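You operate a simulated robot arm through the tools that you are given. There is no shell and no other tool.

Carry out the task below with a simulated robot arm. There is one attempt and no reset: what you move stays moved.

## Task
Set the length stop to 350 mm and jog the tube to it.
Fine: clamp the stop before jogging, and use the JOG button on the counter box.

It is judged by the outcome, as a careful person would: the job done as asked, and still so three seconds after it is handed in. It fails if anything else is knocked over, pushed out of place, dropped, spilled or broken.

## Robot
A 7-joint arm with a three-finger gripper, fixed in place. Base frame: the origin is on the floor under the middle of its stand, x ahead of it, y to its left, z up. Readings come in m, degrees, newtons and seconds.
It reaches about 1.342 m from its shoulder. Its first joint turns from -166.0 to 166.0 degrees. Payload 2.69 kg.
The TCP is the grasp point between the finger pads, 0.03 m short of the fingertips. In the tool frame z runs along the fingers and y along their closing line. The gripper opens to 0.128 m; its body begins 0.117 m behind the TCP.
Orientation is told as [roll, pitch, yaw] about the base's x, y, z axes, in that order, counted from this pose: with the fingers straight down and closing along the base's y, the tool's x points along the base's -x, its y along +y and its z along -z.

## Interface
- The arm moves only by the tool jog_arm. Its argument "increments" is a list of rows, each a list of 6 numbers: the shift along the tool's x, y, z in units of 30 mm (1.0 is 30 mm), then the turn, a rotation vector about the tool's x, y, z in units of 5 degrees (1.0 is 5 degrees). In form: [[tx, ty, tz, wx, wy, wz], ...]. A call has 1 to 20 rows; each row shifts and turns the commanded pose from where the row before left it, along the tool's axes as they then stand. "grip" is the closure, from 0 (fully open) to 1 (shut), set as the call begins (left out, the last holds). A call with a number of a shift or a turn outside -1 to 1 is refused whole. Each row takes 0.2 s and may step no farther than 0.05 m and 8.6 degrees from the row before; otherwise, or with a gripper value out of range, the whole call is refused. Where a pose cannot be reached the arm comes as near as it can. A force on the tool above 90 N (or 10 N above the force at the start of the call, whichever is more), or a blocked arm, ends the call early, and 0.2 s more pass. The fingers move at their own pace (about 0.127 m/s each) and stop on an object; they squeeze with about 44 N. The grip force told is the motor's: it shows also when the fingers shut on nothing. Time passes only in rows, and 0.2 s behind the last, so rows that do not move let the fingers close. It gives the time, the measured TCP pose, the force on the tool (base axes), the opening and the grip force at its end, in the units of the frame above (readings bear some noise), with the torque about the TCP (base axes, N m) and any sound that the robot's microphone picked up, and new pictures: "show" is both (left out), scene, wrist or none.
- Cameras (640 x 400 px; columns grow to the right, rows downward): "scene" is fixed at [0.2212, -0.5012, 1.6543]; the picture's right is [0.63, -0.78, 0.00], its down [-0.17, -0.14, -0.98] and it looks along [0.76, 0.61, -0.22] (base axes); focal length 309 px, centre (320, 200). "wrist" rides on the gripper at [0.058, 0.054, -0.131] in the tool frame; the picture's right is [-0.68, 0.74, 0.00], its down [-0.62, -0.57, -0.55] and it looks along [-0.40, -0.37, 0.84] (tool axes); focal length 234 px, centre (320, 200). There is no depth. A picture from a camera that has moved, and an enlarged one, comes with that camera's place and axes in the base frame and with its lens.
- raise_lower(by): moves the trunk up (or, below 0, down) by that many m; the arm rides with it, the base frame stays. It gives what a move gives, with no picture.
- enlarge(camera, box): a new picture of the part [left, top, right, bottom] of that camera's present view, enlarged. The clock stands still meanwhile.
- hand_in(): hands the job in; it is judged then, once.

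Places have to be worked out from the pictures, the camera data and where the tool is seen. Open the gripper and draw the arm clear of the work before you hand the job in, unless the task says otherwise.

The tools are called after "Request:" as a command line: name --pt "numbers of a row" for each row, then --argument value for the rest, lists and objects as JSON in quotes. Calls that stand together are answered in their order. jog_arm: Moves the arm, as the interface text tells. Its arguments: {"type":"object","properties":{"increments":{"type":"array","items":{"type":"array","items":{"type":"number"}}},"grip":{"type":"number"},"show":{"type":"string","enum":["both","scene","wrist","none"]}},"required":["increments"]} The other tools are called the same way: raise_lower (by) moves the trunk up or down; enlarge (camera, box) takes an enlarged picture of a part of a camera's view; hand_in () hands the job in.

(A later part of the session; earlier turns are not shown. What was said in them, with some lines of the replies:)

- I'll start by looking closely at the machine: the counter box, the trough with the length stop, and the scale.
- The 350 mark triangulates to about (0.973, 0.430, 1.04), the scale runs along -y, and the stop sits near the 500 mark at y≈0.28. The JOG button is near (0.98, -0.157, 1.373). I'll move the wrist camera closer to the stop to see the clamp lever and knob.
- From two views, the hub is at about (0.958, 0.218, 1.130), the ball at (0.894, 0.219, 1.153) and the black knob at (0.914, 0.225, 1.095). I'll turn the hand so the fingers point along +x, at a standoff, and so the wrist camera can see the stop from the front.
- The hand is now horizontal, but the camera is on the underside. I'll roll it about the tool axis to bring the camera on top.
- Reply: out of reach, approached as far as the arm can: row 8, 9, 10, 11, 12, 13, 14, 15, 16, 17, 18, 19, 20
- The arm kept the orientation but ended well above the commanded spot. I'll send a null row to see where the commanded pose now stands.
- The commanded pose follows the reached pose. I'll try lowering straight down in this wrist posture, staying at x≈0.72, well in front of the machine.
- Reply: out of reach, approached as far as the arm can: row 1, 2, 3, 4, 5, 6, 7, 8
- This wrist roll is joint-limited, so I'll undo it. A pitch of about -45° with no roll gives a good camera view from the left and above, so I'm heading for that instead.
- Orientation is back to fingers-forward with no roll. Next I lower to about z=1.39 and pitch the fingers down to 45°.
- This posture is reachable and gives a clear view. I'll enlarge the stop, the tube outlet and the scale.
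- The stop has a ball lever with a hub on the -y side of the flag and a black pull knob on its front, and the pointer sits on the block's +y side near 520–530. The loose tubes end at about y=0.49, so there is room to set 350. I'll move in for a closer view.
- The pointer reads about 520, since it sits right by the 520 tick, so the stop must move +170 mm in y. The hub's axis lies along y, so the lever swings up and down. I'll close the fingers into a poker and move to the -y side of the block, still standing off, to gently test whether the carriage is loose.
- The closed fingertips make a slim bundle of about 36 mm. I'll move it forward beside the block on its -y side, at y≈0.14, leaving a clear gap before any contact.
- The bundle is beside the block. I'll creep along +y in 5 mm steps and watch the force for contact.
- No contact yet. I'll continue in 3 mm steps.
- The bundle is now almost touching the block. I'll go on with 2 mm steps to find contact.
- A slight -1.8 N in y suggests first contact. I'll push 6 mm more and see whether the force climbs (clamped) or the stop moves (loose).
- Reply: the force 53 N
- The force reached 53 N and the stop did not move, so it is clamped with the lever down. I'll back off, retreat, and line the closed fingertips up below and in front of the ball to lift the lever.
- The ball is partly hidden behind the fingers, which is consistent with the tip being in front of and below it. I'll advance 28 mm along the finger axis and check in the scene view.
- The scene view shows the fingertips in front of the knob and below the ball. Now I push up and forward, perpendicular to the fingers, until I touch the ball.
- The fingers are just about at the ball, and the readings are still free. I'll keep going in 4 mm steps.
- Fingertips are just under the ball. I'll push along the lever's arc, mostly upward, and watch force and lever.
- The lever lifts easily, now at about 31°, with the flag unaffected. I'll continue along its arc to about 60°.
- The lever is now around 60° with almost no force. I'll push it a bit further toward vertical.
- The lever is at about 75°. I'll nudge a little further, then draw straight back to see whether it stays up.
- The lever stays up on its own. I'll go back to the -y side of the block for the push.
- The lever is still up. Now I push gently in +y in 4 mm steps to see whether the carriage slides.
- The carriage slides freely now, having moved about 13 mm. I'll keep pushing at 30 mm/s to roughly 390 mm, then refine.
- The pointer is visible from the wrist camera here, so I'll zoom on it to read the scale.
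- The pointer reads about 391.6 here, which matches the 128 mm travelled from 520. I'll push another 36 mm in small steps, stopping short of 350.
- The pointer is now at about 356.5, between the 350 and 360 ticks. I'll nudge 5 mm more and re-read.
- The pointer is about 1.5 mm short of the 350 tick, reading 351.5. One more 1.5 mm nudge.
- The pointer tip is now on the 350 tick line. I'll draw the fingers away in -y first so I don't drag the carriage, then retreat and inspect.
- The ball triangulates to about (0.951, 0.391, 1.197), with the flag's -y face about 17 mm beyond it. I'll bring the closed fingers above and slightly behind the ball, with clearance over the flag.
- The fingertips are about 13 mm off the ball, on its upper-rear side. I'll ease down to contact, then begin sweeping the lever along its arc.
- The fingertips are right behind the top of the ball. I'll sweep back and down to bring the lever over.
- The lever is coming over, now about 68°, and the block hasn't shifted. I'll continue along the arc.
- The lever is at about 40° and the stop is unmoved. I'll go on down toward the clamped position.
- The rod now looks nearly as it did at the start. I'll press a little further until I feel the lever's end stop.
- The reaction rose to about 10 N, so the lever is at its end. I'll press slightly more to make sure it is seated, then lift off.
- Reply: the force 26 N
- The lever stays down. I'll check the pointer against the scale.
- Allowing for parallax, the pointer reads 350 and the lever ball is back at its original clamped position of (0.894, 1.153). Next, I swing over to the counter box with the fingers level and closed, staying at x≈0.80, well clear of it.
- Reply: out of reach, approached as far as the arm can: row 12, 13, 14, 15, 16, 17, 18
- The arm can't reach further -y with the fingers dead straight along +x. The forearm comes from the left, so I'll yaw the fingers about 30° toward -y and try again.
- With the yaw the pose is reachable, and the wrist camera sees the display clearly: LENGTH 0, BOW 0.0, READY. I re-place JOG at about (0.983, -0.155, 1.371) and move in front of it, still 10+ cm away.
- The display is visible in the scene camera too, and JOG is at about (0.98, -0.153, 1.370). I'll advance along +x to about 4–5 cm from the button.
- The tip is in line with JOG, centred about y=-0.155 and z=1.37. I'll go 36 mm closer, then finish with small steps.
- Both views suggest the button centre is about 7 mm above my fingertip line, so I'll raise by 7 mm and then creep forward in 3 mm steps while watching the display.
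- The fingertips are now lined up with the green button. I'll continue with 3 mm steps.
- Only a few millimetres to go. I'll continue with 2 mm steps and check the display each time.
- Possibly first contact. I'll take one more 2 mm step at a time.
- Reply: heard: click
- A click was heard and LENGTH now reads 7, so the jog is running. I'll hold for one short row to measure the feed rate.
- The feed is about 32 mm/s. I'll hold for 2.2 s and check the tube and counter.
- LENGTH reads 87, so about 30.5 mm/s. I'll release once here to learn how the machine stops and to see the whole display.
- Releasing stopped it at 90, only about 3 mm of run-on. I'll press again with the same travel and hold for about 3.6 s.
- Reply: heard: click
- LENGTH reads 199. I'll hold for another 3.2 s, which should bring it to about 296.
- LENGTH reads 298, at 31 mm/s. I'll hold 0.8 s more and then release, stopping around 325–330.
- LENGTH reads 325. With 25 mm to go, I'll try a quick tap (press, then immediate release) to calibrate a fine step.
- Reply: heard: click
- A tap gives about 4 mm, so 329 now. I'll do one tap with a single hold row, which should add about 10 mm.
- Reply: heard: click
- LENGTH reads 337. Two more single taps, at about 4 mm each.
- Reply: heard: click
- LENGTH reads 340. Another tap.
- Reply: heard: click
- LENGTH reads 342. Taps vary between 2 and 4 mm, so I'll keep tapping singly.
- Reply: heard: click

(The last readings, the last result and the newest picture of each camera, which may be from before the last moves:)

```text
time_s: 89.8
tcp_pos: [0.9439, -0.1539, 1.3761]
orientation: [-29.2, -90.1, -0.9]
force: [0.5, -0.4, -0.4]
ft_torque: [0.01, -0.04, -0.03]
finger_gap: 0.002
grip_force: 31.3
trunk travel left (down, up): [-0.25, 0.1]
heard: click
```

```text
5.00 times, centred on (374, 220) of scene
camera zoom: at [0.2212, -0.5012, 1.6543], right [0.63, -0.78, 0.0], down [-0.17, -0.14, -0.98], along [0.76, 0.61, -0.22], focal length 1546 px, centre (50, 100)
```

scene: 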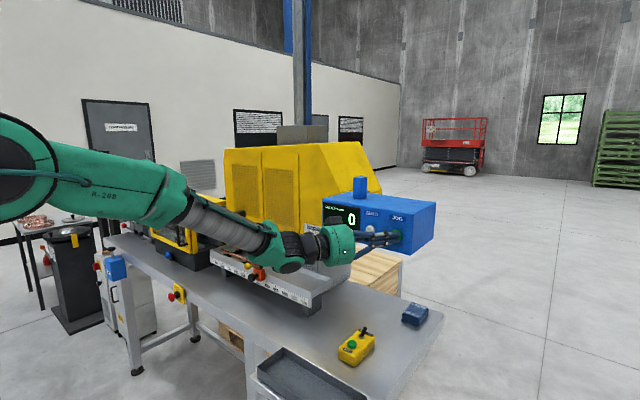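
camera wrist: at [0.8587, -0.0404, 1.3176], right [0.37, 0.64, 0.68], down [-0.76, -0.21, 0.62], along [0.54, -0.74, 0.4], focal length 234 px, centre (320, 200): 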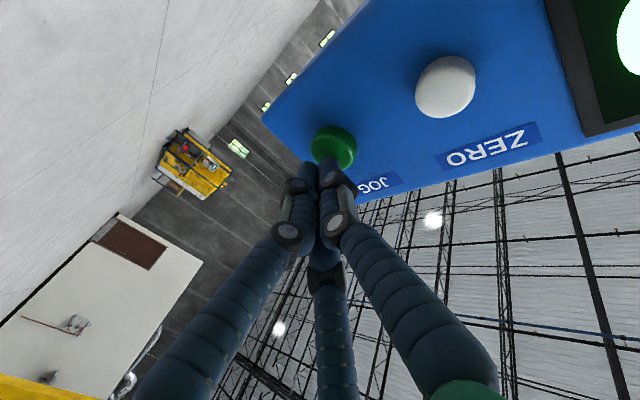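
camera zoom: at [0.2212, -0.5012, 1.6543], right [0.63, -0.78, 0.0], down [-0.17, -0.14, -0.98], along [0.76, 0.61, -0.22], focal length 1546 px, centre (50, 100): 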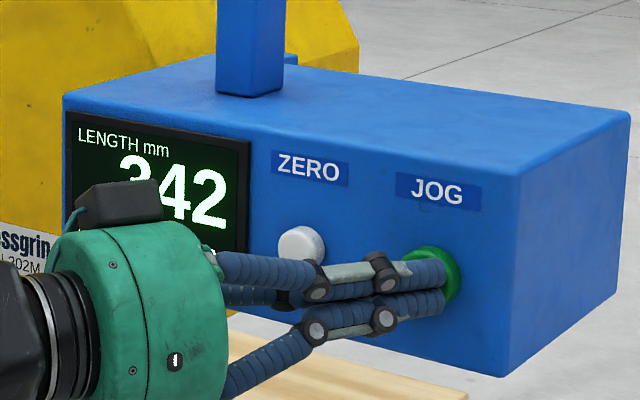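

It clicked, but the counter stayed at 342. I should check BOW and the status before any further jogging, so I'll retract the hand to uncover the display.

Request:
jog_arm --pt "0 -0.44 -0.77 0 0 0" --pt "0 -0.44 -0.77 0 0 0" --pt "0 -0.44 -0.77 0 0 0" --pt "0.5 -0.44 -0.77 0 0 0" --pt "0.5 -0.44 -0.77 0 0 0" --pt "0 0 0 0 0 0"

Request:
enlarge --camera "scene" --box '[310, 180, 438, 260]'

Request:
enlarge --camera "scene" --box '[180, 200, 308, 300]'

```text
time_s: 91.2
tcp_pos: [0.8119, -0.1506, 1.3468]
orientation: [122.2, -89.9, -152.0]
force: [-0.4, 0.3, 0.3]
ft_torque: [0.01, 0.0, -0.01]
finger_gap: 0.0019
grip_force: 31.9
trunk travel left (down, up): [-0.25, 0.1]
camera wrist: at [0.7257, -0.0384, 1.2886], right [0.37, 0.64, 0.68], down [-0.76, -0.21, 0.62], along [0.54, -0.74, 0.4], focal length 234 px, centre (320, 200)
```

scene: 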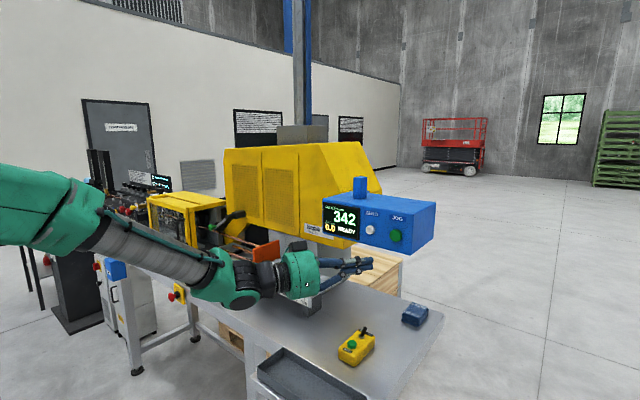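
wrist: 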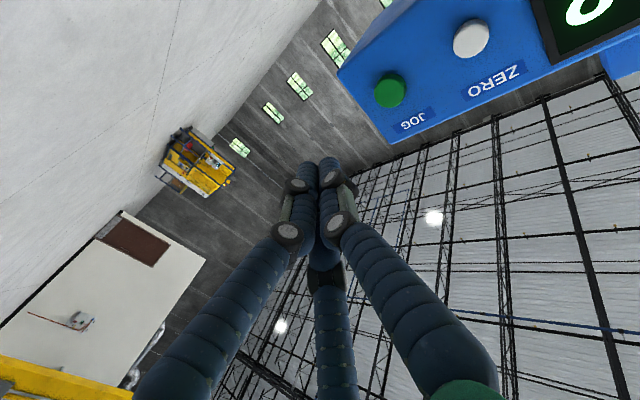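

```text
5.00 times, centred on (374, 220) of scene
camera zoom: at [0.2212, -0.5012, 1.6543], right [0.63, -0.78, 0.0], down [-0.17, -0.14, -0.98], along [0.76, 0.61, -0.22], focal length 1546 px, centre (50, 100)
```

zoom: 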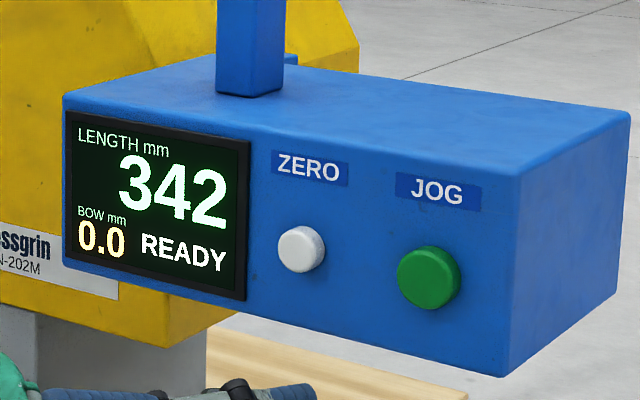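

```text
4.00 times, centred on (244, 250) of scene
camera zoom: at [0.2212, -0.5012, 1.6543], right [0.63, -0.78, 0.0], down [-0.17, -0.14, -0.98], along [0.76, 0.61, -0.22], focal length 1237 px, centre (624, 0)
```

zoom: 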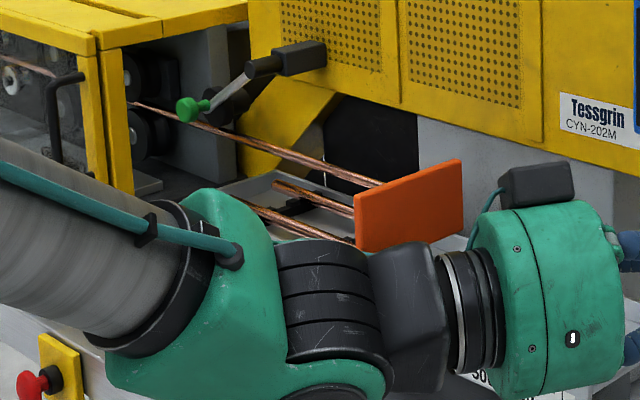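

BOW is 0.0 and the status is READY at 342. I'll look closely at the tube end near the flag.

Request:
enlarge --camera "scene" --box '[244, 228, 308, 268]'

Request:
enlarge --camera "scene" --box '[262, 236, 290, 256]'

```text
10.00 times, centred on (276, 248) of scene
camera zoom: at [0.2212, -0.5012, 1.6543], right [0.63, -0.78, 0.0], down [-0.17, -0.14, -0.98], along [0.76, 0.61, -0.22], focal length 3092 px, centre (760, -280)
```

zoom: 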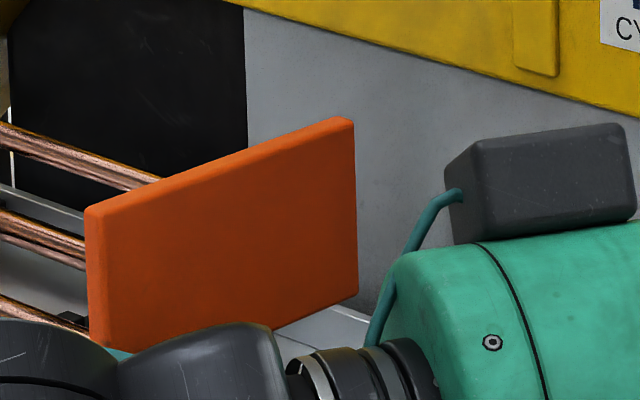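

```text
16.00 times, centred on (276, 246) of scene
camera zoom: at [0.2212, -0.5012, 1.6543], right [0.63, -0.78, 0.0], down [-0.17, -0.14, -0.98], along [0.76, 0.61, -0.22], focal length 4946 px, centre (1024, -536)
```

zoom: 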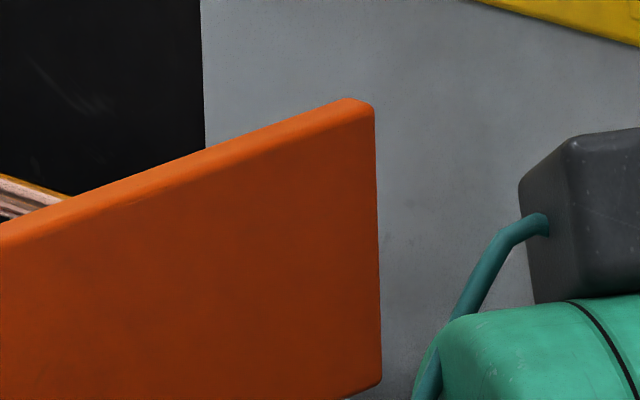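

The flag hides the tube end from this side. I'll bring the wrist camera back to its earlier vantage on the +y side to see the gap between tube end and stop.

Request:
jog_arm --pt "0 0.78 -0.617 0 0 0" --pt "0 0.78 -0.617 0 0 0" --pt "0 0.78 -0.617 0 0 0" --pt "0 0.78 -0.617 0 0 0" --pt "0 0.78 -0.617 0 0 0" --pt "0 0.78 -0.617 0 0 0" --pt "0 0.78 -0.617 0 0 0" --pt "0 0 0 -1 0 0" --pt "0 0 0 -1 0 0" --pt "0 0 0 -1 0 0" --pt "0 0 0 -1 0 0" --pt "0 0.5 0 -1 0 0" --pt "0 0.5 0 -1 0 0" --pt "0 0.9 0 0 0 0" --pt "0 0.9 0 0 0 0" --pt "0 0.9 0 0 0 0" --pt "0 0.9 0 0 0 0" --show "scene"

```text
time_s: 94.8
tcp_pos: [0.786, 0.1914, 1.3468]
orientation: [-121.0, -90.0, 121.0]
force: [-0.7, -1.1, 0.1]
ft_torque: [-0.01, 0.01, 0.02]
finger_gap: 0.0023
grip_force: 30.9
trunk travel left (down, up): [-0.25, 0.1]
```

scene: 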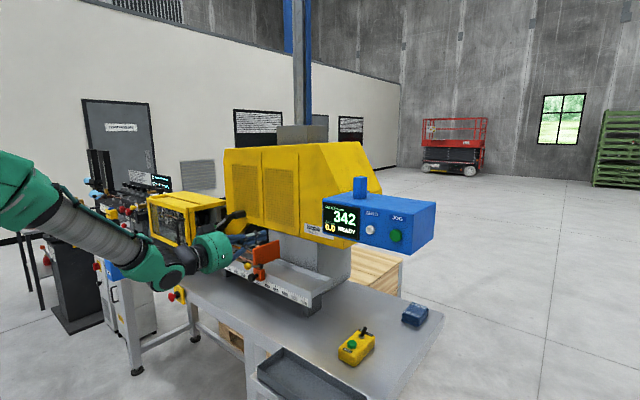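

Good. Now I'll pitch back to -60° and move to y≈0.38 for the side view.

Request:
jog_arm --pt "0 0.88 0 0 1 0" --pt "0 0.88 0 0 1 0" --pt "0 0.88 0 0 1 0" --pt "0 0.88 0 0 1 0" --pt "0 0.88 0 0 1 0" --pt "0 0.88 0 0 1 0" --pt "0 0.88 0 0 0 0" --pt "0.5 0 0.5 0 0 0" --pt "0.5 0 0.5 0 0 0" --pt "0 0 0 0 0 0"

```text
time_s: 97.0
tcp_pos: [0.7979, 0.3787, 1.3063]
orientation: [0.0, -60.0, 0.1]
force: [0.2, 0.4, -0.4]
ft_torque: [0.01, -0.02, -0.02]
finger_gap: 0.0021
grip_force: 31.6
trunk travel left (down, up): [-0.25, 0.1]
camera wrist: at [0.6559, 0.4322, 1.3207], right [0.34, 0.74, 0.59], down [-0.17, -0.57, 0.81], along [0.93, -0.37, -0.07], focal length 234 px, centre (320, 200)
```

scene: 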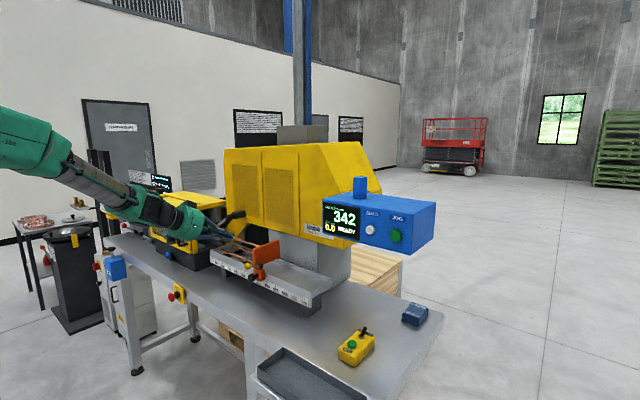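
wrist: 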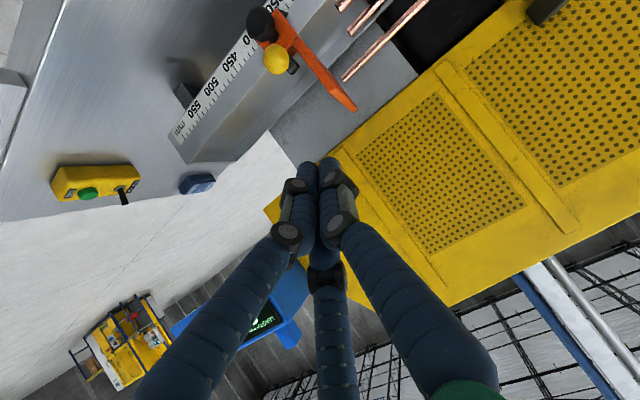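

Request:
enlarge --camera "wrist" --box '[250, 10, 378, 120]'

Request:
enlarge --camera "wrist" --box '[320, 50, 368, 90]'

Request:
enlarge --camera "wrist" --box '[264, 0, 304, 30]'

```text
3.64 times, centred on (314, 65) of wrist
camera zoom: at [0.6559, 0.4322, 1.3207], right [0.34, 0.74, 0.59], down [-0.17, -0.57, 0.81], along [0.93, -0.37, -0.07], focal length 852 px, centre (342, 691)
```

zoom: 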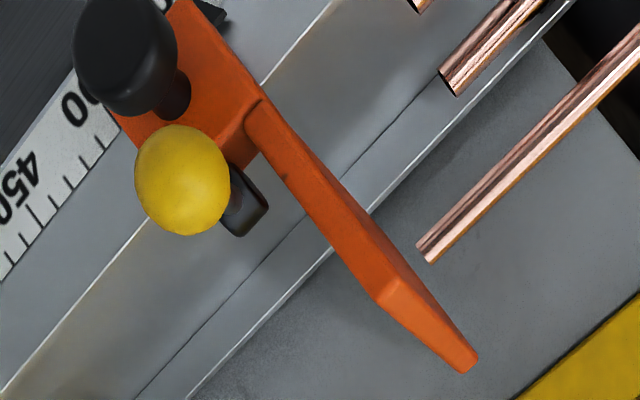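

```text
10.00 times, centred on (344, 70) of wrist
camera zoom: at [0.6559, 0.4322, 1.3207], right [0.34, 0.74, 0.59], down [-0.17, -0.57, 0.81], along [0.93, -0.37, -0.07], focal length 2342 px, centre (80, 1500)
```

zoom: 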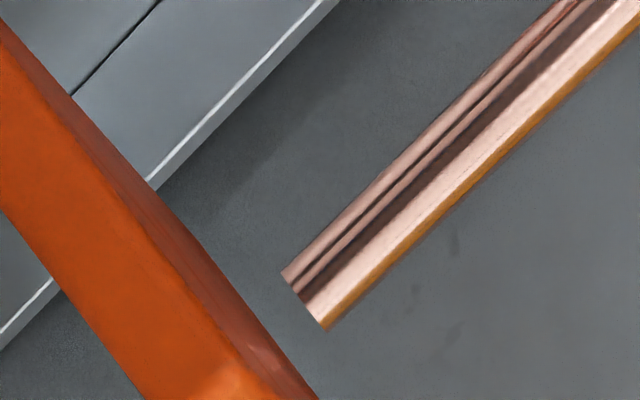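

```text
13.33 times, centred on (284, 15) of wrist
camera zoom: at [0.6559, 0.4322, 1.3207], right [0.34, 0.74, 0.59], down [-0.17, -0.57, 0.81], along [0.93, -0.37, -0.07], focal length 3122 px, centre (800, 2667)
```

zoom: 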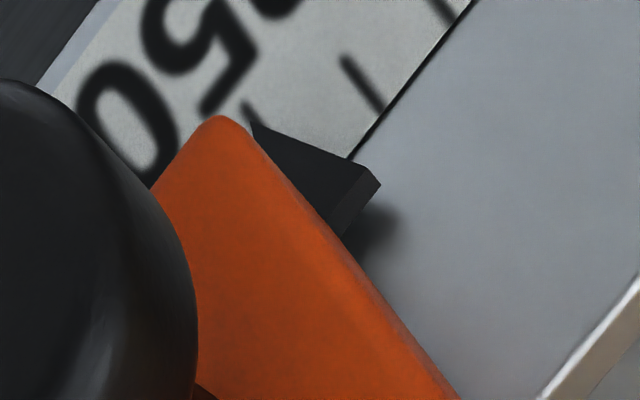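

There is a visible gap of roughly 8–10 mm between tube end and flag, which matches 342 against 350. The last tap was just too brief to feed. I'll go back to the JOG button along the same path.

Request:
jog_arm --pt "-0.5 0 -0.5 0 0 0" --pt "-0.5 0 -0.5 0 0 0" --pt "0 -0.88 0 0 0 0" --pt "0 -0.88 0 0 -1 0" --pt "0 -0.88 0 0 -1 0" --pt "0 -0.88 0 0 -1 0" --pt "0 -0.88 0 0 -1 0" --pt "0 -0.88 0 0 -1 0" --pt "0 -0.88 0 0 -1 0" --pt "0 -0.9 0 1 0 0" --pt "0 -0.9 0 1 0 0" --pt "0 -0.9 0 1 0 0" --pt "0 -0.9 0 1 0 0" --pt "0 -0.5 0 1 0 0" --pt "0 -0.5 0 1 0 0" --pt "0 0 0 0 0 0" --show "scene"

```text
time_s: 100.4
tcp_pos: [0.7604, 0.0584, 1.3449]
orientation: [-77.4, -90.0, 47.3]
force: [-0.4, 1.4, 0.2]
ft_torque: [0.01, -0.02, -0.01]
finger_gap: 0.0022
grip_force: 32.1
trunk travel left (down, up): [-0.25, 0.1]
```

scene: 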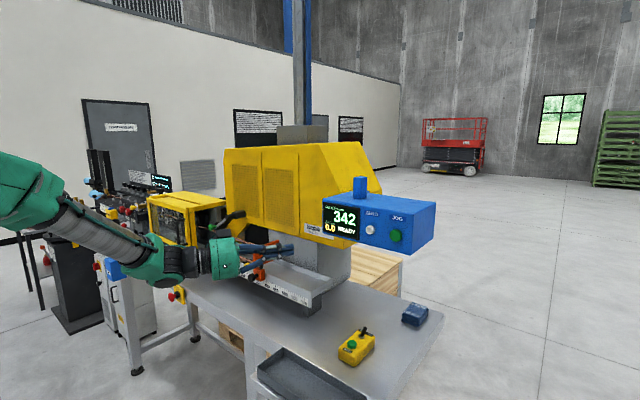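

Heading back in front of the button and then approaching to about 10 mm short of it.

Request:
jog_arm --pt "-0.148 -0.775 0.667 0 0 0" --pt "-0.148 -0.775 0.667 0 0 0" --pt "-0.148 -0.775 0.667 0 0 0" --pt "-0.148 -0.775 0.667 0 0 0" --pt "-0.148 -0.775 0.667 0 0 0" --pt "-0.148 -0.775 0.667 0 0 0" --pt "-0.148 -0.775 0.667 0 0 0" --pt "0 0.44 0.76 0 0 0" --pt "0 0.44 0.76 0 0 0" --pt "0 0.44 0.76 0 0 0" --pt "0 0.44 0.76 0 0 0" --pt "0 0.2 0.346 0 0 0" --pt "0 0 0 0 0 0"

Request:
enlarge --camera "wrist" --box '[260, 80, 420, 200]'

Request:
enlarge --camera "scene" --box '[310, 180, 438, 260]'

```text
time_s: 103.2
tcp_pos: [0.9171, -0.1538, 1.3757]
orientation: [153.9, -90.1, 176.0]
force: [0.1, -0.1, -0.6]
ft_torque: [-0.01, -0.01, -0.02]
finger_gap: 0.0023
grip_force: 31.9
trunk travel left (down, up): [-0.25, 0.1]
camera wrist: at [0.8305, -0.0407, 1.3174], right [0.37, 0.64, 0.68], down [-0.76, -0.21, 0.62], along [0.54, -0.74, 0.4], focal length 234 px, centre (320, 200)
```

scene: 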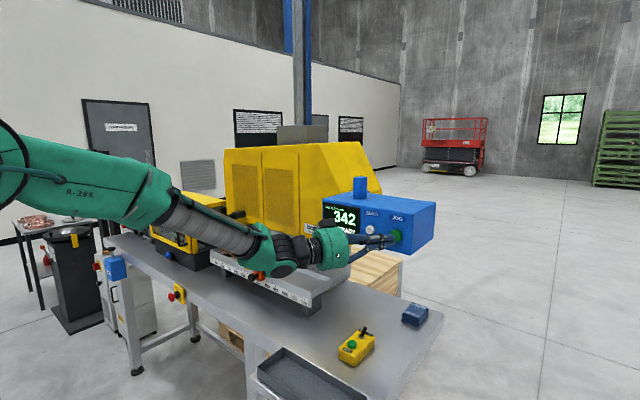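
wrist: 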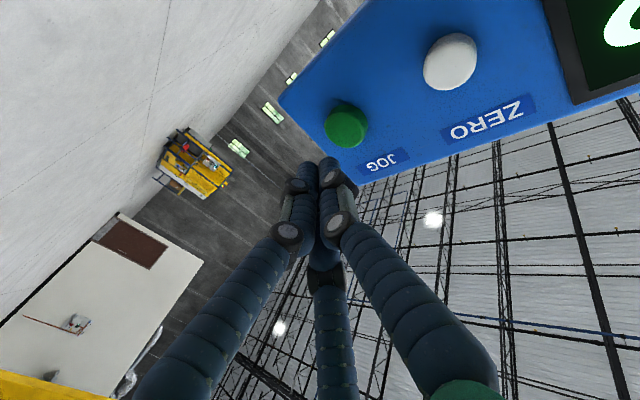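

```text
3.33 times, centred on (340, 140) of wrist
camera zoom: at [0.8305, -0.0407, 1.3174], right [0.37, 0.64, 0.68], down [-0.76, -0.21, 0.62], along [0.54, -0.74, 0.4], focal length 781 px, centre (253, 400)
```

zoom: 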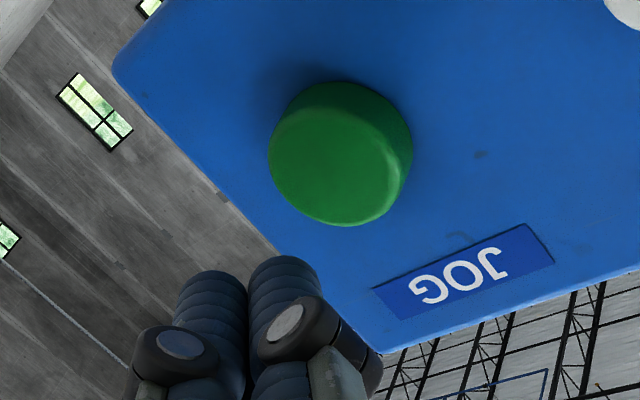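

```text
5.00 times, centred on (374, 220) of scene
camera zoom: at [0.2212, -0.5012, 1.6543], right [0.63, -0.78, 0.0], down [-0.17, -0.14, -0.98], along [0.76, 0.61, -0.22], focal length 1546 px, centre (50, 100)
```

zoom: 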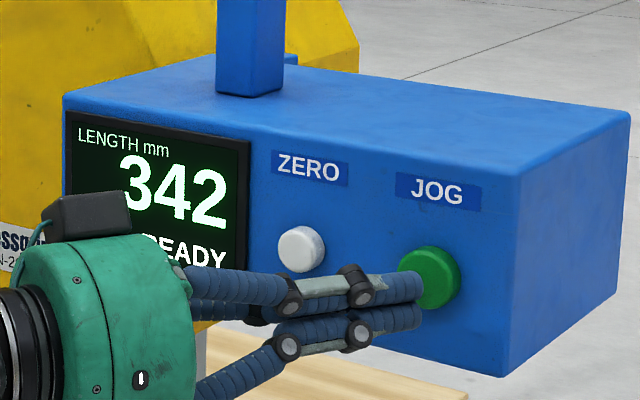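

I'm aligned with the button. I'll advance 27 mm to the earlier standby point, about 5–6 mm short of the click.

Request:
jog_arm --pt "0 0.15 0.26 0 0 0" --pt "0 0.15 0.26 0 0 0" --pt "0 0.14 0.24 0 0 0" --pt "0 0 0 0 0 0" --show "none"

Request:
enlarge --camera "scene" --box '[310, 180, 438, 260]'

```text
time_s: 104.2
tcp_pos: [0.9425, -0.1538, 1.3765]
orientation: [-38.7, -90.0, 8.6]
force: [-0.1, 0.1, 0.1]
ft_torque: [0.0, 0.0, -0.03]
finger_gap: 0.0021
grip_force: 31.6
trunk travel left (down, up): [-0.25, 0.1]
```

```text
5.00 times, centred on (374, 220) of scene
camera zoom: at [0.2212, -0.5012, 1.6543], right [0.63, -0.78, 0.0], down [-0.17, -0.14, -0.98], along [0.76, 0.61, -0.22], focal length 1546 px, centre (50, 100)
```

zoom: 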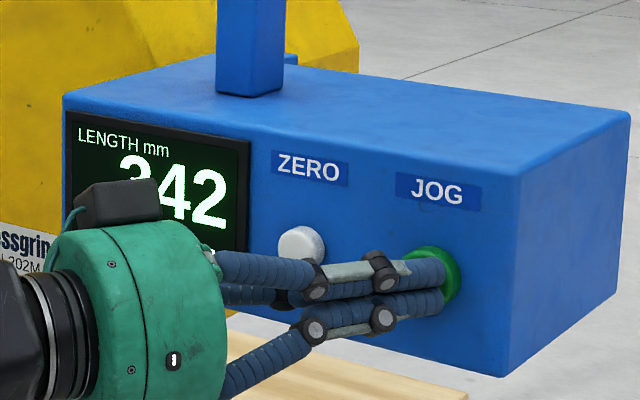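

I'm at standby. Single tap with a slightly longer stroke of 7 mm.

Request:
jog_arm --pt "0 0.117 0.202 0 0 0" --pt "0 -0.117 -0.202 0 0 0" --show "none"

Request:
enlarge --camera "scene" --box '[310, 180, 438, 260]'

```text
time_s: 104.8
tcp_pos: [0.9432, -0.1516, 1.3765]
orientation: [-40.6, -90.0, 10.6]
force: [0.7, -0.1, 0.4]
ft_torque: [-0.04, 0.0, -0.01]
finger_gap: 0.0019
grip_force: 31.7
trunk travel left (down, up): [-0.25, 0.1]
heard: click
```

```text
5.00 times, centred on (374, 220) of scene
camera zoom: at [0.2212, -0.5012, 1.6543], right [0.63, -0.78, 0.0], down [-0.17, -0.14, -0.98], along [0.76, 0.61, -0.22], focal length 1546 px, centre (50, 100)
```

zoom: 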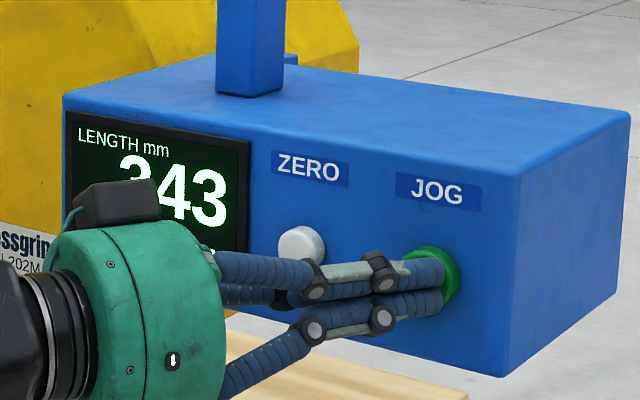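

That gave +1 mm, so 343. A slightly deeper tap next.

Request:
jog_arm --pt "0 0.13 0.225 0 0 0" --pt "0 -0.13 -0.225 0 0 0" --show "none"

Request:
enlarge --camera "scene" --box '[310, 180, 438, 260]'

```text
time_s: 105.4
tcp_pos: [0.9442, -0.1519, 1.3764]
orientation: [-34.0, -90.0, 3.9]
force: [0.5, -0.1, -0.6]
ft_torque: [-0.03, -0.04, 0.02]
finger_gap: 0.0018
grip_force: 31.2
trunk travel left (down, up): [-0.25, 0.1]
heard: click
```

```text
5.00 times, centred on (374, 220) of scene
camera zoom: at [0.2212, -0.5012, 1.6543], right [0.63, -0.78, 0.0], down [-0.17, -0.14, -0.98], along [0.76, 0.61, -0.22], focal length 1546 px, centre (50, 100)
```

zoom: 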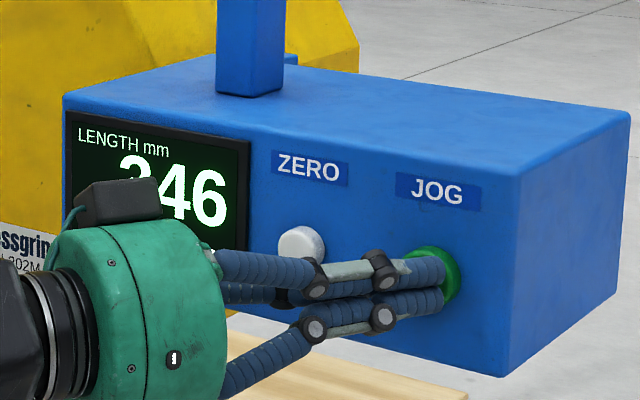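

LENGTH reads 346. I'll go back to the shorter tap for the last few millimetres.

Request:
jog_arm --pt "0 0.122 0.211 0 0 0" --pt "0 -0.122 -0.211 0 0 0" --show "none"

Request:
enlarge --camera "scene" --box '[310, 180, 438, 260]'

```text
time_s: 106.0
tcp_pos: [0.9441, -0.1537, 1.3769]
orientation: [-42.0, -90.0, 11.9]
force: [0.2, 0.5, -0.1]
ft_torque: [0.03, -0.04, 0.0]
finger_gap: 0.002
grip_force: 31.6
trunk travel left (down, up): [-0.25, 0.1]
heard: click
```

```text
5.00 times, centred on (374, 220) of scene
camera zoom: at [0.2212, -0.5012, 1.6543], right [0.63, -0.78, 0.0], down [-0.17, -0.14, -0.98], along [0.76, 0.61, -0.22], focal length 1546 px, centre (50, 100)
```

zoom: 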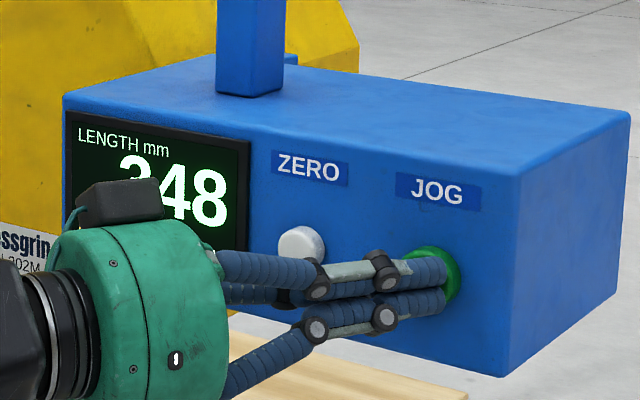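

LENGTH reads 348. One more short tap.

Request:
jog_arm --pt "0 0.118 0.204 0 0 0" --pt "0 -0.118 -0.204 0 0 0" --show "none"

Request:
enlarge --camera "scene" --box '[310, 180, 438, 260]'

```text
time_s: 106.6
tcp_pos: [0.9448, -0.1523, 1.3759]
orientation: [-34.0, -89.9, 4.0]
force: [0.3, 0.7, 0.1]
ft_torque: [0.01, -0.03, 0.0]
finger_gap: 0.002
grip_force: 31.9
trunk travel left (down, up): [-0.25, 0.1]
heard: click
```

```text
5.00 times, centred on (374, 220) of scene
camera zoom: at [0.2212, -0.5012, 1.6543], right [0.63, -0.78, 0.0], down [-0.17, -0.14, -0.98], along [0.76, 0.61, -0.22], focal length 1546 px, centre (50, 100)
```

zoom: 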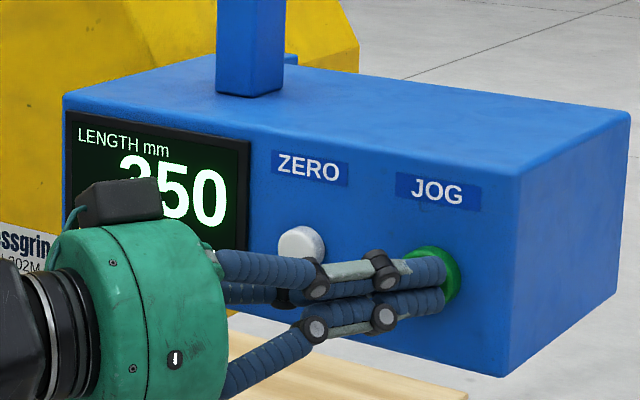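

LENGTH reads 350. I'll retract the hand to see BOW and the status line.

Request:
jog_arm --pt "0 -0.44 -0.77 0 0 0" --pt "0 -0.44 -0.77 0 0 0" --pt "0 -0.44 -0.77 0 0 0" --pt "0.5 -0.44 -0.77 0 0 0" --pt "0.5 -0.44 -0.77 0 0 0" --pt "0 0 0 0 0 0" --show "scene"

Request:
enlarge --camera "scene" --box '[310, 180, 438, 260]'

```text
time_s: 108.0
tcp_pos: [0.8111, -0.1514, 1.3462]
orientation: [-174.9, -90.0, 144.9]
force: [-0.1, -0.5, -0.7]
ft_torque: [0.02, 0.05, -0.02]
finger_gap: 0.0021
grip_force: 31.7
trunk travel left (down, up): [-0.25, 0.1]
```

scene: 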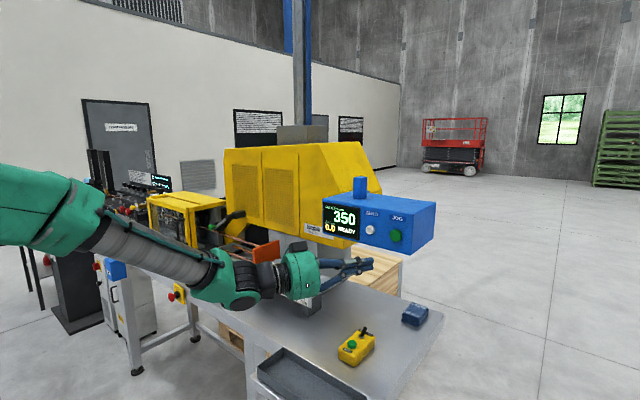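

```text
5.00 times, centred on (374, 220) of scene
camera zoom: at [0.2212, -0.5012, 1.6543], right [0.63, -0.78, 0.0], down [-0.17, -0.14, -0.98], along [0.76, 0.61, -0.22], focal length 1546 px, centre (50, 100)
```

zoom: 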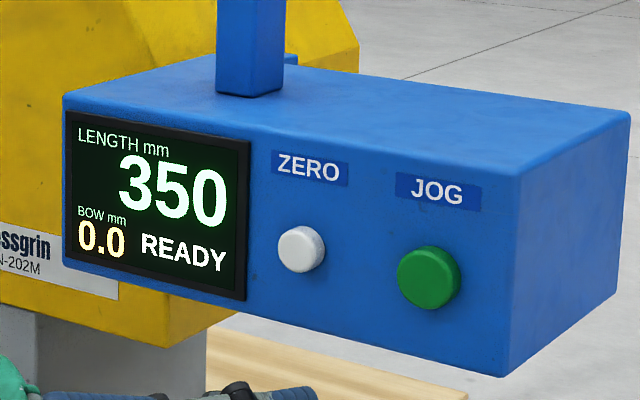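

LENGTH 350, BOW 0.0 and READY. I want to confirm that the tube end really touches the flag, so I'll go back to the side view, closer this time.

Request:
jog_arm --pt "0 0.78 -0.617 0 0 0" --pt "0 0.78 -0.617 0 0 0" --pt "0 0.78 -0.617 0 0 0" --pt "0 0.78 -0.617 0 0 0" --pt "0 0.78 -0.617 0 0 0" --pt "0 0.78 -0.617 0 0 0" --pt "0 0.78 -0.617 0 0 0" --pt "0 0 0 -1 0 0" --pt "0 0 0 -1 0 0" --pt "0 0 0 -1 0 0" --pt "0 0 0 -1 0 0" --pt "0 0.5 0 -1 0 0" --pt "0 0.5 0 -1 0 0" --pt "0 0.9 0 0 0 0" --pt "0 0.9 0 0 0 0" --pt "0 0.9 0 0 0 0" --pt "0 0.9 0 0 0 0" --show "none"

Request:
jog_arm --pt "0 0.88 0 0 1 0" --pt "0 0.88 0 0 1 0" --pt "0 0.88 0 0 1 0" --pt "0 0.88 0 0 1 0" --pt "0 0.88 0 0 1 0" --pt "0 0.88 0 0 1 0" --pt "0 0.6 0 0 0 0" --pt "0.5 0 0.5 0 0 0" --pt "0.5 0 0.5 0 0 0" --pt "0.25 0 0.75 0 0 0" --pt "0.25 0 0.75 0 0 0" --pt "0 0 0 0 0 0"

```text
time_s: 111.6
tcp_pos: [0.7837, 0.1909, 1.347]
orientation: [-147.7, -90.0, 147.7]
force: [-0.1, -0.1, 0.2]
ft_torque: [0.0, 0.01, 0.03]
finger_gap: 0.0023
grip_force: 31.0
trunk travel left (down, up): [-0.25, 0.1]
```

```text
time_s: 114.2
tcp_pos: [0.8269, 0.3697, 1.2672]
orientation: [0.0, -59.9, -0.1]
force: [0.8, 0.2, -0.6]
ft_torque: [0.01, 0.02, 0.0]
finger_gap: 0.002
grip_force: 31.4
trunk travel left (down, up): [-0.25, 0.1]
camera wrist: at [0.6848, 0.4234, 1.2839], right [0.34, 0.74, 0.59], down [-0.17, -0.57, 0.81], along [0.93, -0.37, -0.07], focal length 234 px, centre (320, 200)
```

scene: 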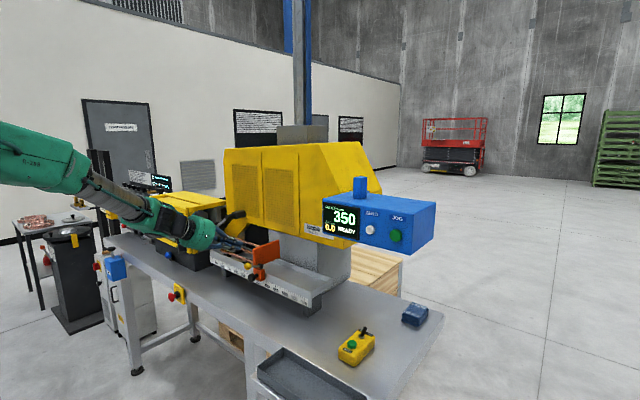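
wrist: 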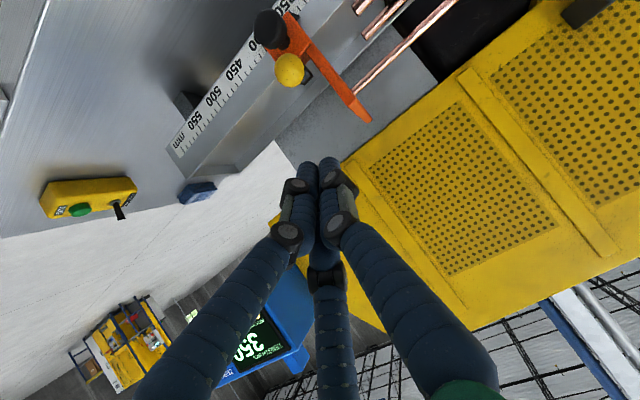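

Request:
enlarge --camera "wrist" --box '[330, 70, 378, 110]'

Request:
enlarge --camera "wrist" --box '[344, 82, 368, 100]'

```text
10.00 times, centred on (354, 90) of wrist
camera zoom: at [0.6848, 0.4234, 1.2839], right [0.34, 0.74, 0.59], down [-0.17, -0.57, 0.81], along [0.93, -0.37, -0.07], focal length 2342 px, centre (-20, 1300)
```

zoom: 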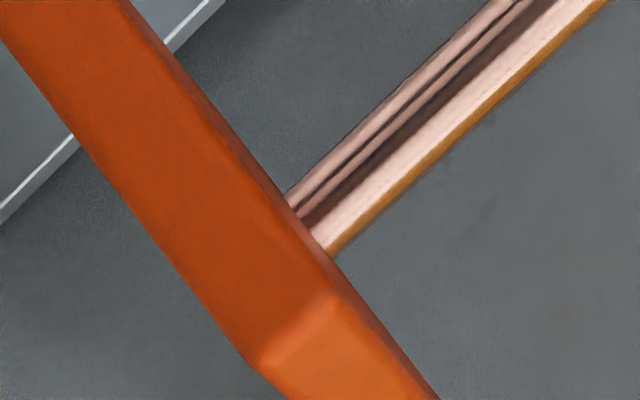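

```text
16.00 times, centred on (356, 91) of wrist
camera zoom: at [0.6848, 0.4234, 1.2839], right [0.34, 0.74, 0.59], down [-0.17, -0.57, 0.81], along [0.93, -0.37, -0.07], focal length 3747 px, centre (-256, 1944)
```

zoom: 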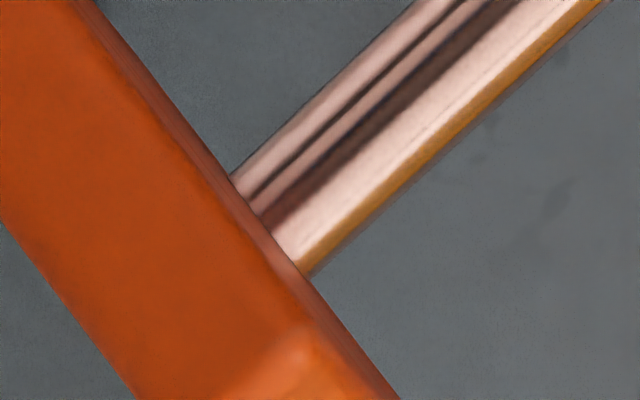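

The tube end looks at or extremely near the flag, but the line of sight is a bit oblique. I'll shift the camera a few millimetres to look exactly along the flag's face plane and expose any remaining gap.

Request:
jog_arm --pt "0 -0.2 0 0 0 0" --pt "0 0 0 0 0 0" --show "none"

Request:
enlarge --camera "wrist" --box '[344, 76, 368, 94]'

Request:
enlarge --camera "wrist" --box '[330, 60, 378, 100]'

```text
time_s: 114.8
tcp_pos: [0.827, 0.3629, 1.2695]
orientation: [-0.1, -60.0, 0.0]
force: [-0.4, -0.6, -0.4]
ft_torque: [0.03, 0.03, 0.03]
finger_gap: 0.0021
grip_force: 31.1
trunk travel left (down, up): [-0.25, 0.1]
```

```text
16.00 times, centred on (356, 85) of wrist
camera zoom: at [0.6844, 0.4169, 1.2843], right [0.34, 0.74, 0.59], down [-0.17, -0.57, 0.81], along [0.93, -0.37, -0.07], focal length 3747 px, centre (-256, 2040)
```

zoom: 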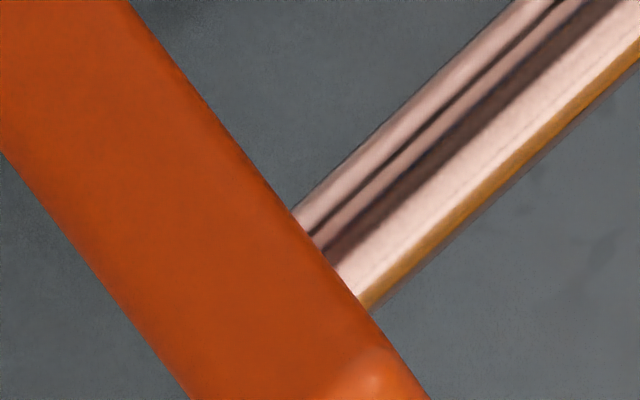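

```text
10.00 times, centred on (354, 80) of wrist
camera zoom: at [0.6844, 0.4169, 1.2843], right [0.34, 0.74, 0.59], down [-0.17, -0.57, 0.81], along [0.93, -0.37, -0.07], focal length 2342 px, centre (-20, 1400)
```

zoom: 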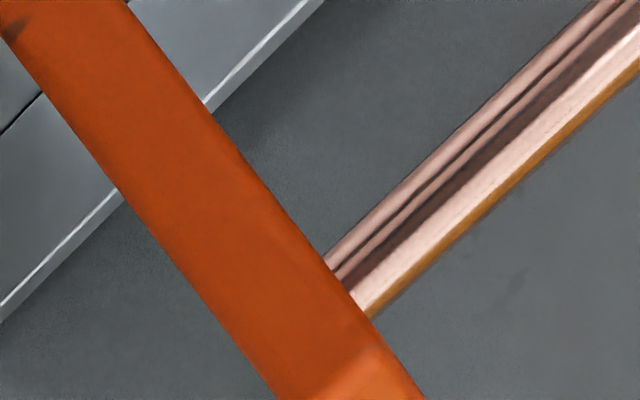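

No gap is visible edge-on. To be rigorous I'll step the camera about 3 mm back in +y so that it lies right in the face plane, and zoom in harder.

Request:
jog_arm --pt "0 0.1 0 0 0 0" --pt "0 0 0 0 0 0" --show "none"

Request:
enlarge --camera "wrist" --box '[349, 82, 363, 92]'

Request:
enlarge --camera "wrist" --box '[344, 78, 368, 96]'

```text
time_s: 115.4
tcp_pos: [0.827, 0.3665, 1.2685]
orientation: [0.1, -60.1, -0.1]
force: [0.0, -0.8, 0.0]
ft_torque: [0.03, 0.05, -0.04]
finger_gap: 0.0021
grip_force: 31.2
trunk travel left (down, up): [-0.25, 0.1]
```

```text
16.00 times, centred on (356, 87) of wrist
camera zoom: at [0.6844, 0.4202, 1.2843], right [0.34, 0.74, 0.59], down [-0.17, -0.57, 0.81], along [0.93, -0.37, -0.07], focal length 3747 px, centre (-256, 2008)
```

zoom: 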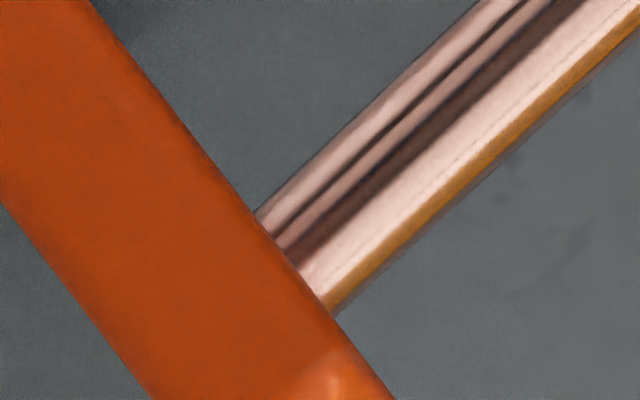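

```text
16.00 times, centred on (356, 87) of wrist
camera zoom: at [0.6844, 0.4202, 1.2843], right [0.34, 0.74, 0.59], down [-0.17, -0.57, 0.81], along [0.93, -0.37, -0.07], focal length 3747 px, centre (-256, 2008)
```

zoom: 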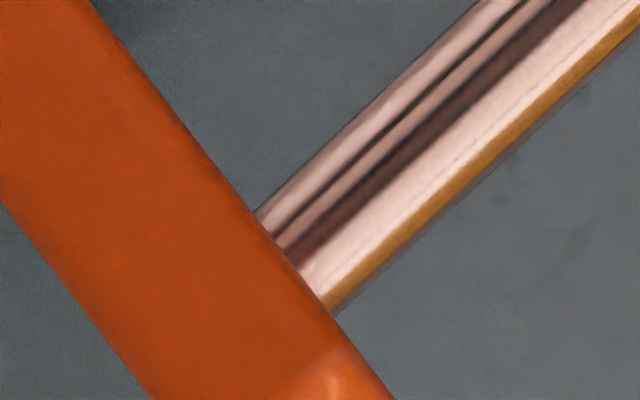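

With the camera edge-on to the flag, the tube end meets it with no visible gap (a 0.2–0.3 mm gap would show), at LENGTH 350 and BOW 0.0. I'll now draw the arm back clear of the work and then open the gripper.

Request:
jog_arm --pt "0 0 -0.9 0 0 0" --pt "0 0 -0.9 0 0 0" --pt "0 0 -0.9 0 0 0" --pt "0 0 -0.9 0 0 0" --pt "0 0 -0.9 0 0 0" --pt "0 0 -0.9 0 0 0" --pt "0 0 -0.9 0 0 0" --pt "-0.6 0 -0.7 0 0 0" --pt "-0.6 0 -0.7 0 0 0" --pt "-0.6 0 -0.7 0 0 0" --pt "0 0 0 0 0 0" --show "scene"

Request:
jog_arm --pt "0 0 0 0 0 0" --pt "0 0 0 0 0 0" --pt "0 0 0 0 0 0" --pt "0 0 0 0 0 0" --grip 0

Request:
enlarge --camera "scene" --box '[310, 180, 438, 260]'

Request:
enlarge --camera "scene" --box '[180, 200, 308, 300]'

```text
time_s: 117.8
tcp_pos: [0.6347, 0.3655, 1.4425]
orientation: [0.0, -60.1, 0.0]
force: [0.5, -0.1, -0.1]
ft_torque: [0.04, -0.04, 0.02]
finger_gap: 0.0025
grip_force: 31.0
trunk travel left (down, up): [-0.25, 0.1]
```

scene: 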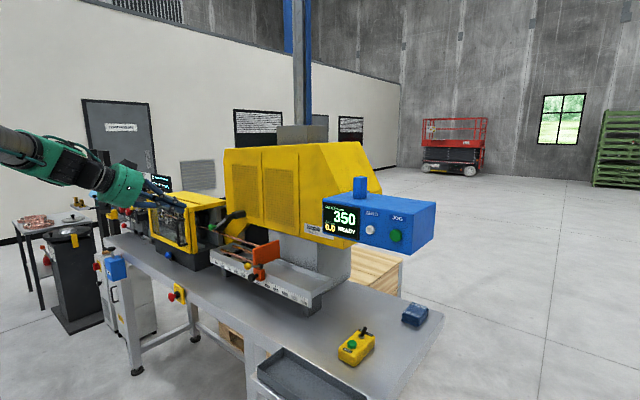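

```text
time_s: 118.8
tcp_pos: [0.6349, 0.3659, 1.444]
orientation: [0.0, -60.1, 0.0]
force: [0.5, -0.4, -0.6]
ft_torque: [0.01, 0.01, 0.02]
finger_gap: 0.1278
grip_force: 0.1
trunk travel left (down, up): [-0.25, 0.1]
camera wrist: at [0.493, 0.4192, 1.4581], right [0.34, 0.74, 0.59], down [-0.17, -0.57, 0.81], along [0.93, -0.37, -0.07], focal length 234 px, centre (320, 200)
```

scene: 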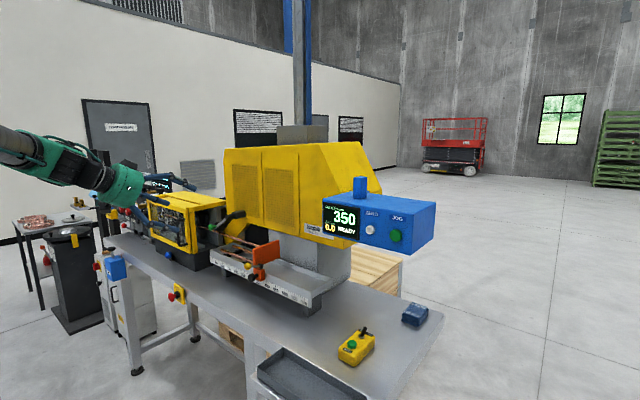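
wrist: 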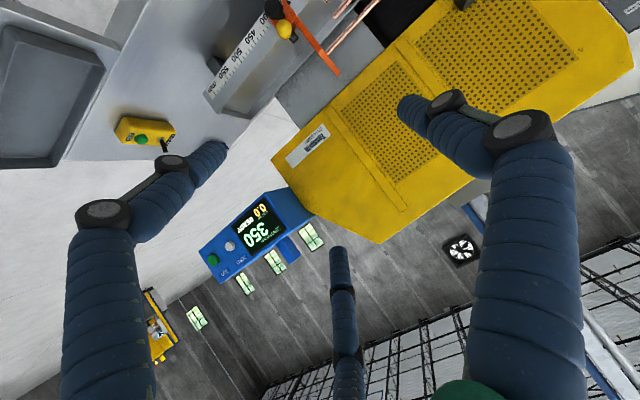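

```text
5.00 times, centred on (374, 220) of scene
camera zoom: at [0.2212, -0.5012, 1.6543], right [0.63, -0.78, 0.0], down [-0.17, -0.14, -0.98], along [0.76, 0.61, -0.22], focal length 1546 px, centre (50, 100)
```

zoom: 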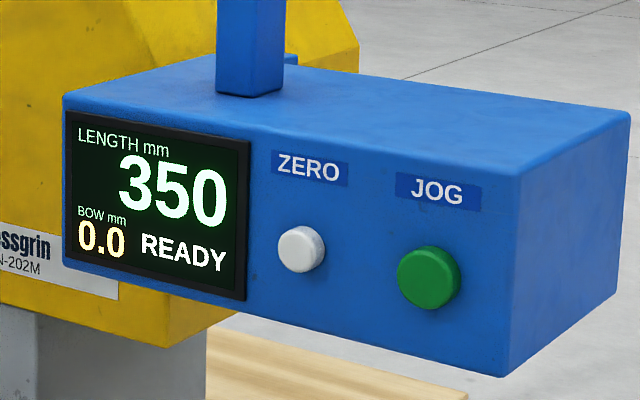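

```text
4.00 times, centred on (244, 250) of scene
camera zoom: at [0.2212, -0.5012, 1.6543], right [0.63, -0.78, 0.0], down [-0.17, -0.14, -0.98], along [0.76, 0.61, -0.22], focal length 1237 px, centre (624, 0)
```

zoom: 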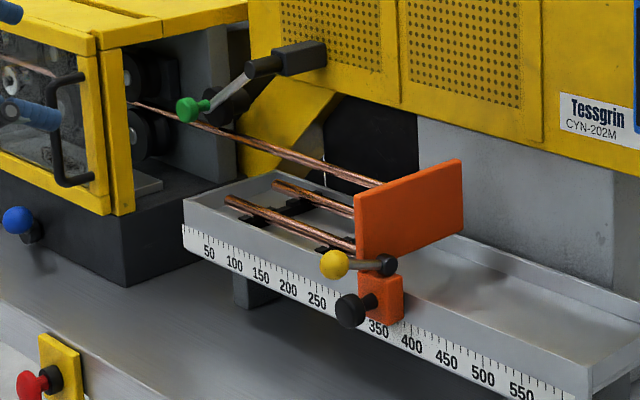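

Everything checks out: the stop is clamped at 350, the tube reaches the flag, the counter shows LENGTH 350 and BOW 0.0, and nothing else was disturbed. The gripper is open and the arm is clear, so I'm handing in.

Request:
hand_in

```text
The job is handed in.
```

The length stop is set to 350 mm and clamped, and the tube has been jogged up to it. The job is handed in.

- **Stop:** It was clamped at 520 mm, so I released the ball lever, slid the carriage until the pointer sat on the 350 mark, and clamped it again before jogging. The pointer still read 350 after clamping.
- **Jogging:** I used only the JOG button on the counter box, tapping for the last few millimetres. The counter shows LENGTH 350, BOW 0.0, READY.
- **Contact:** Looking edge-on along the flag, I could see no gap between it and the tube end. I judge any gap to be under about 0.3 mm. I did not jog further, because pushing the tube into the stop could have bowed it.

I saw nothing else moved or knocked. The gripper is open and the arm is clear of the work.
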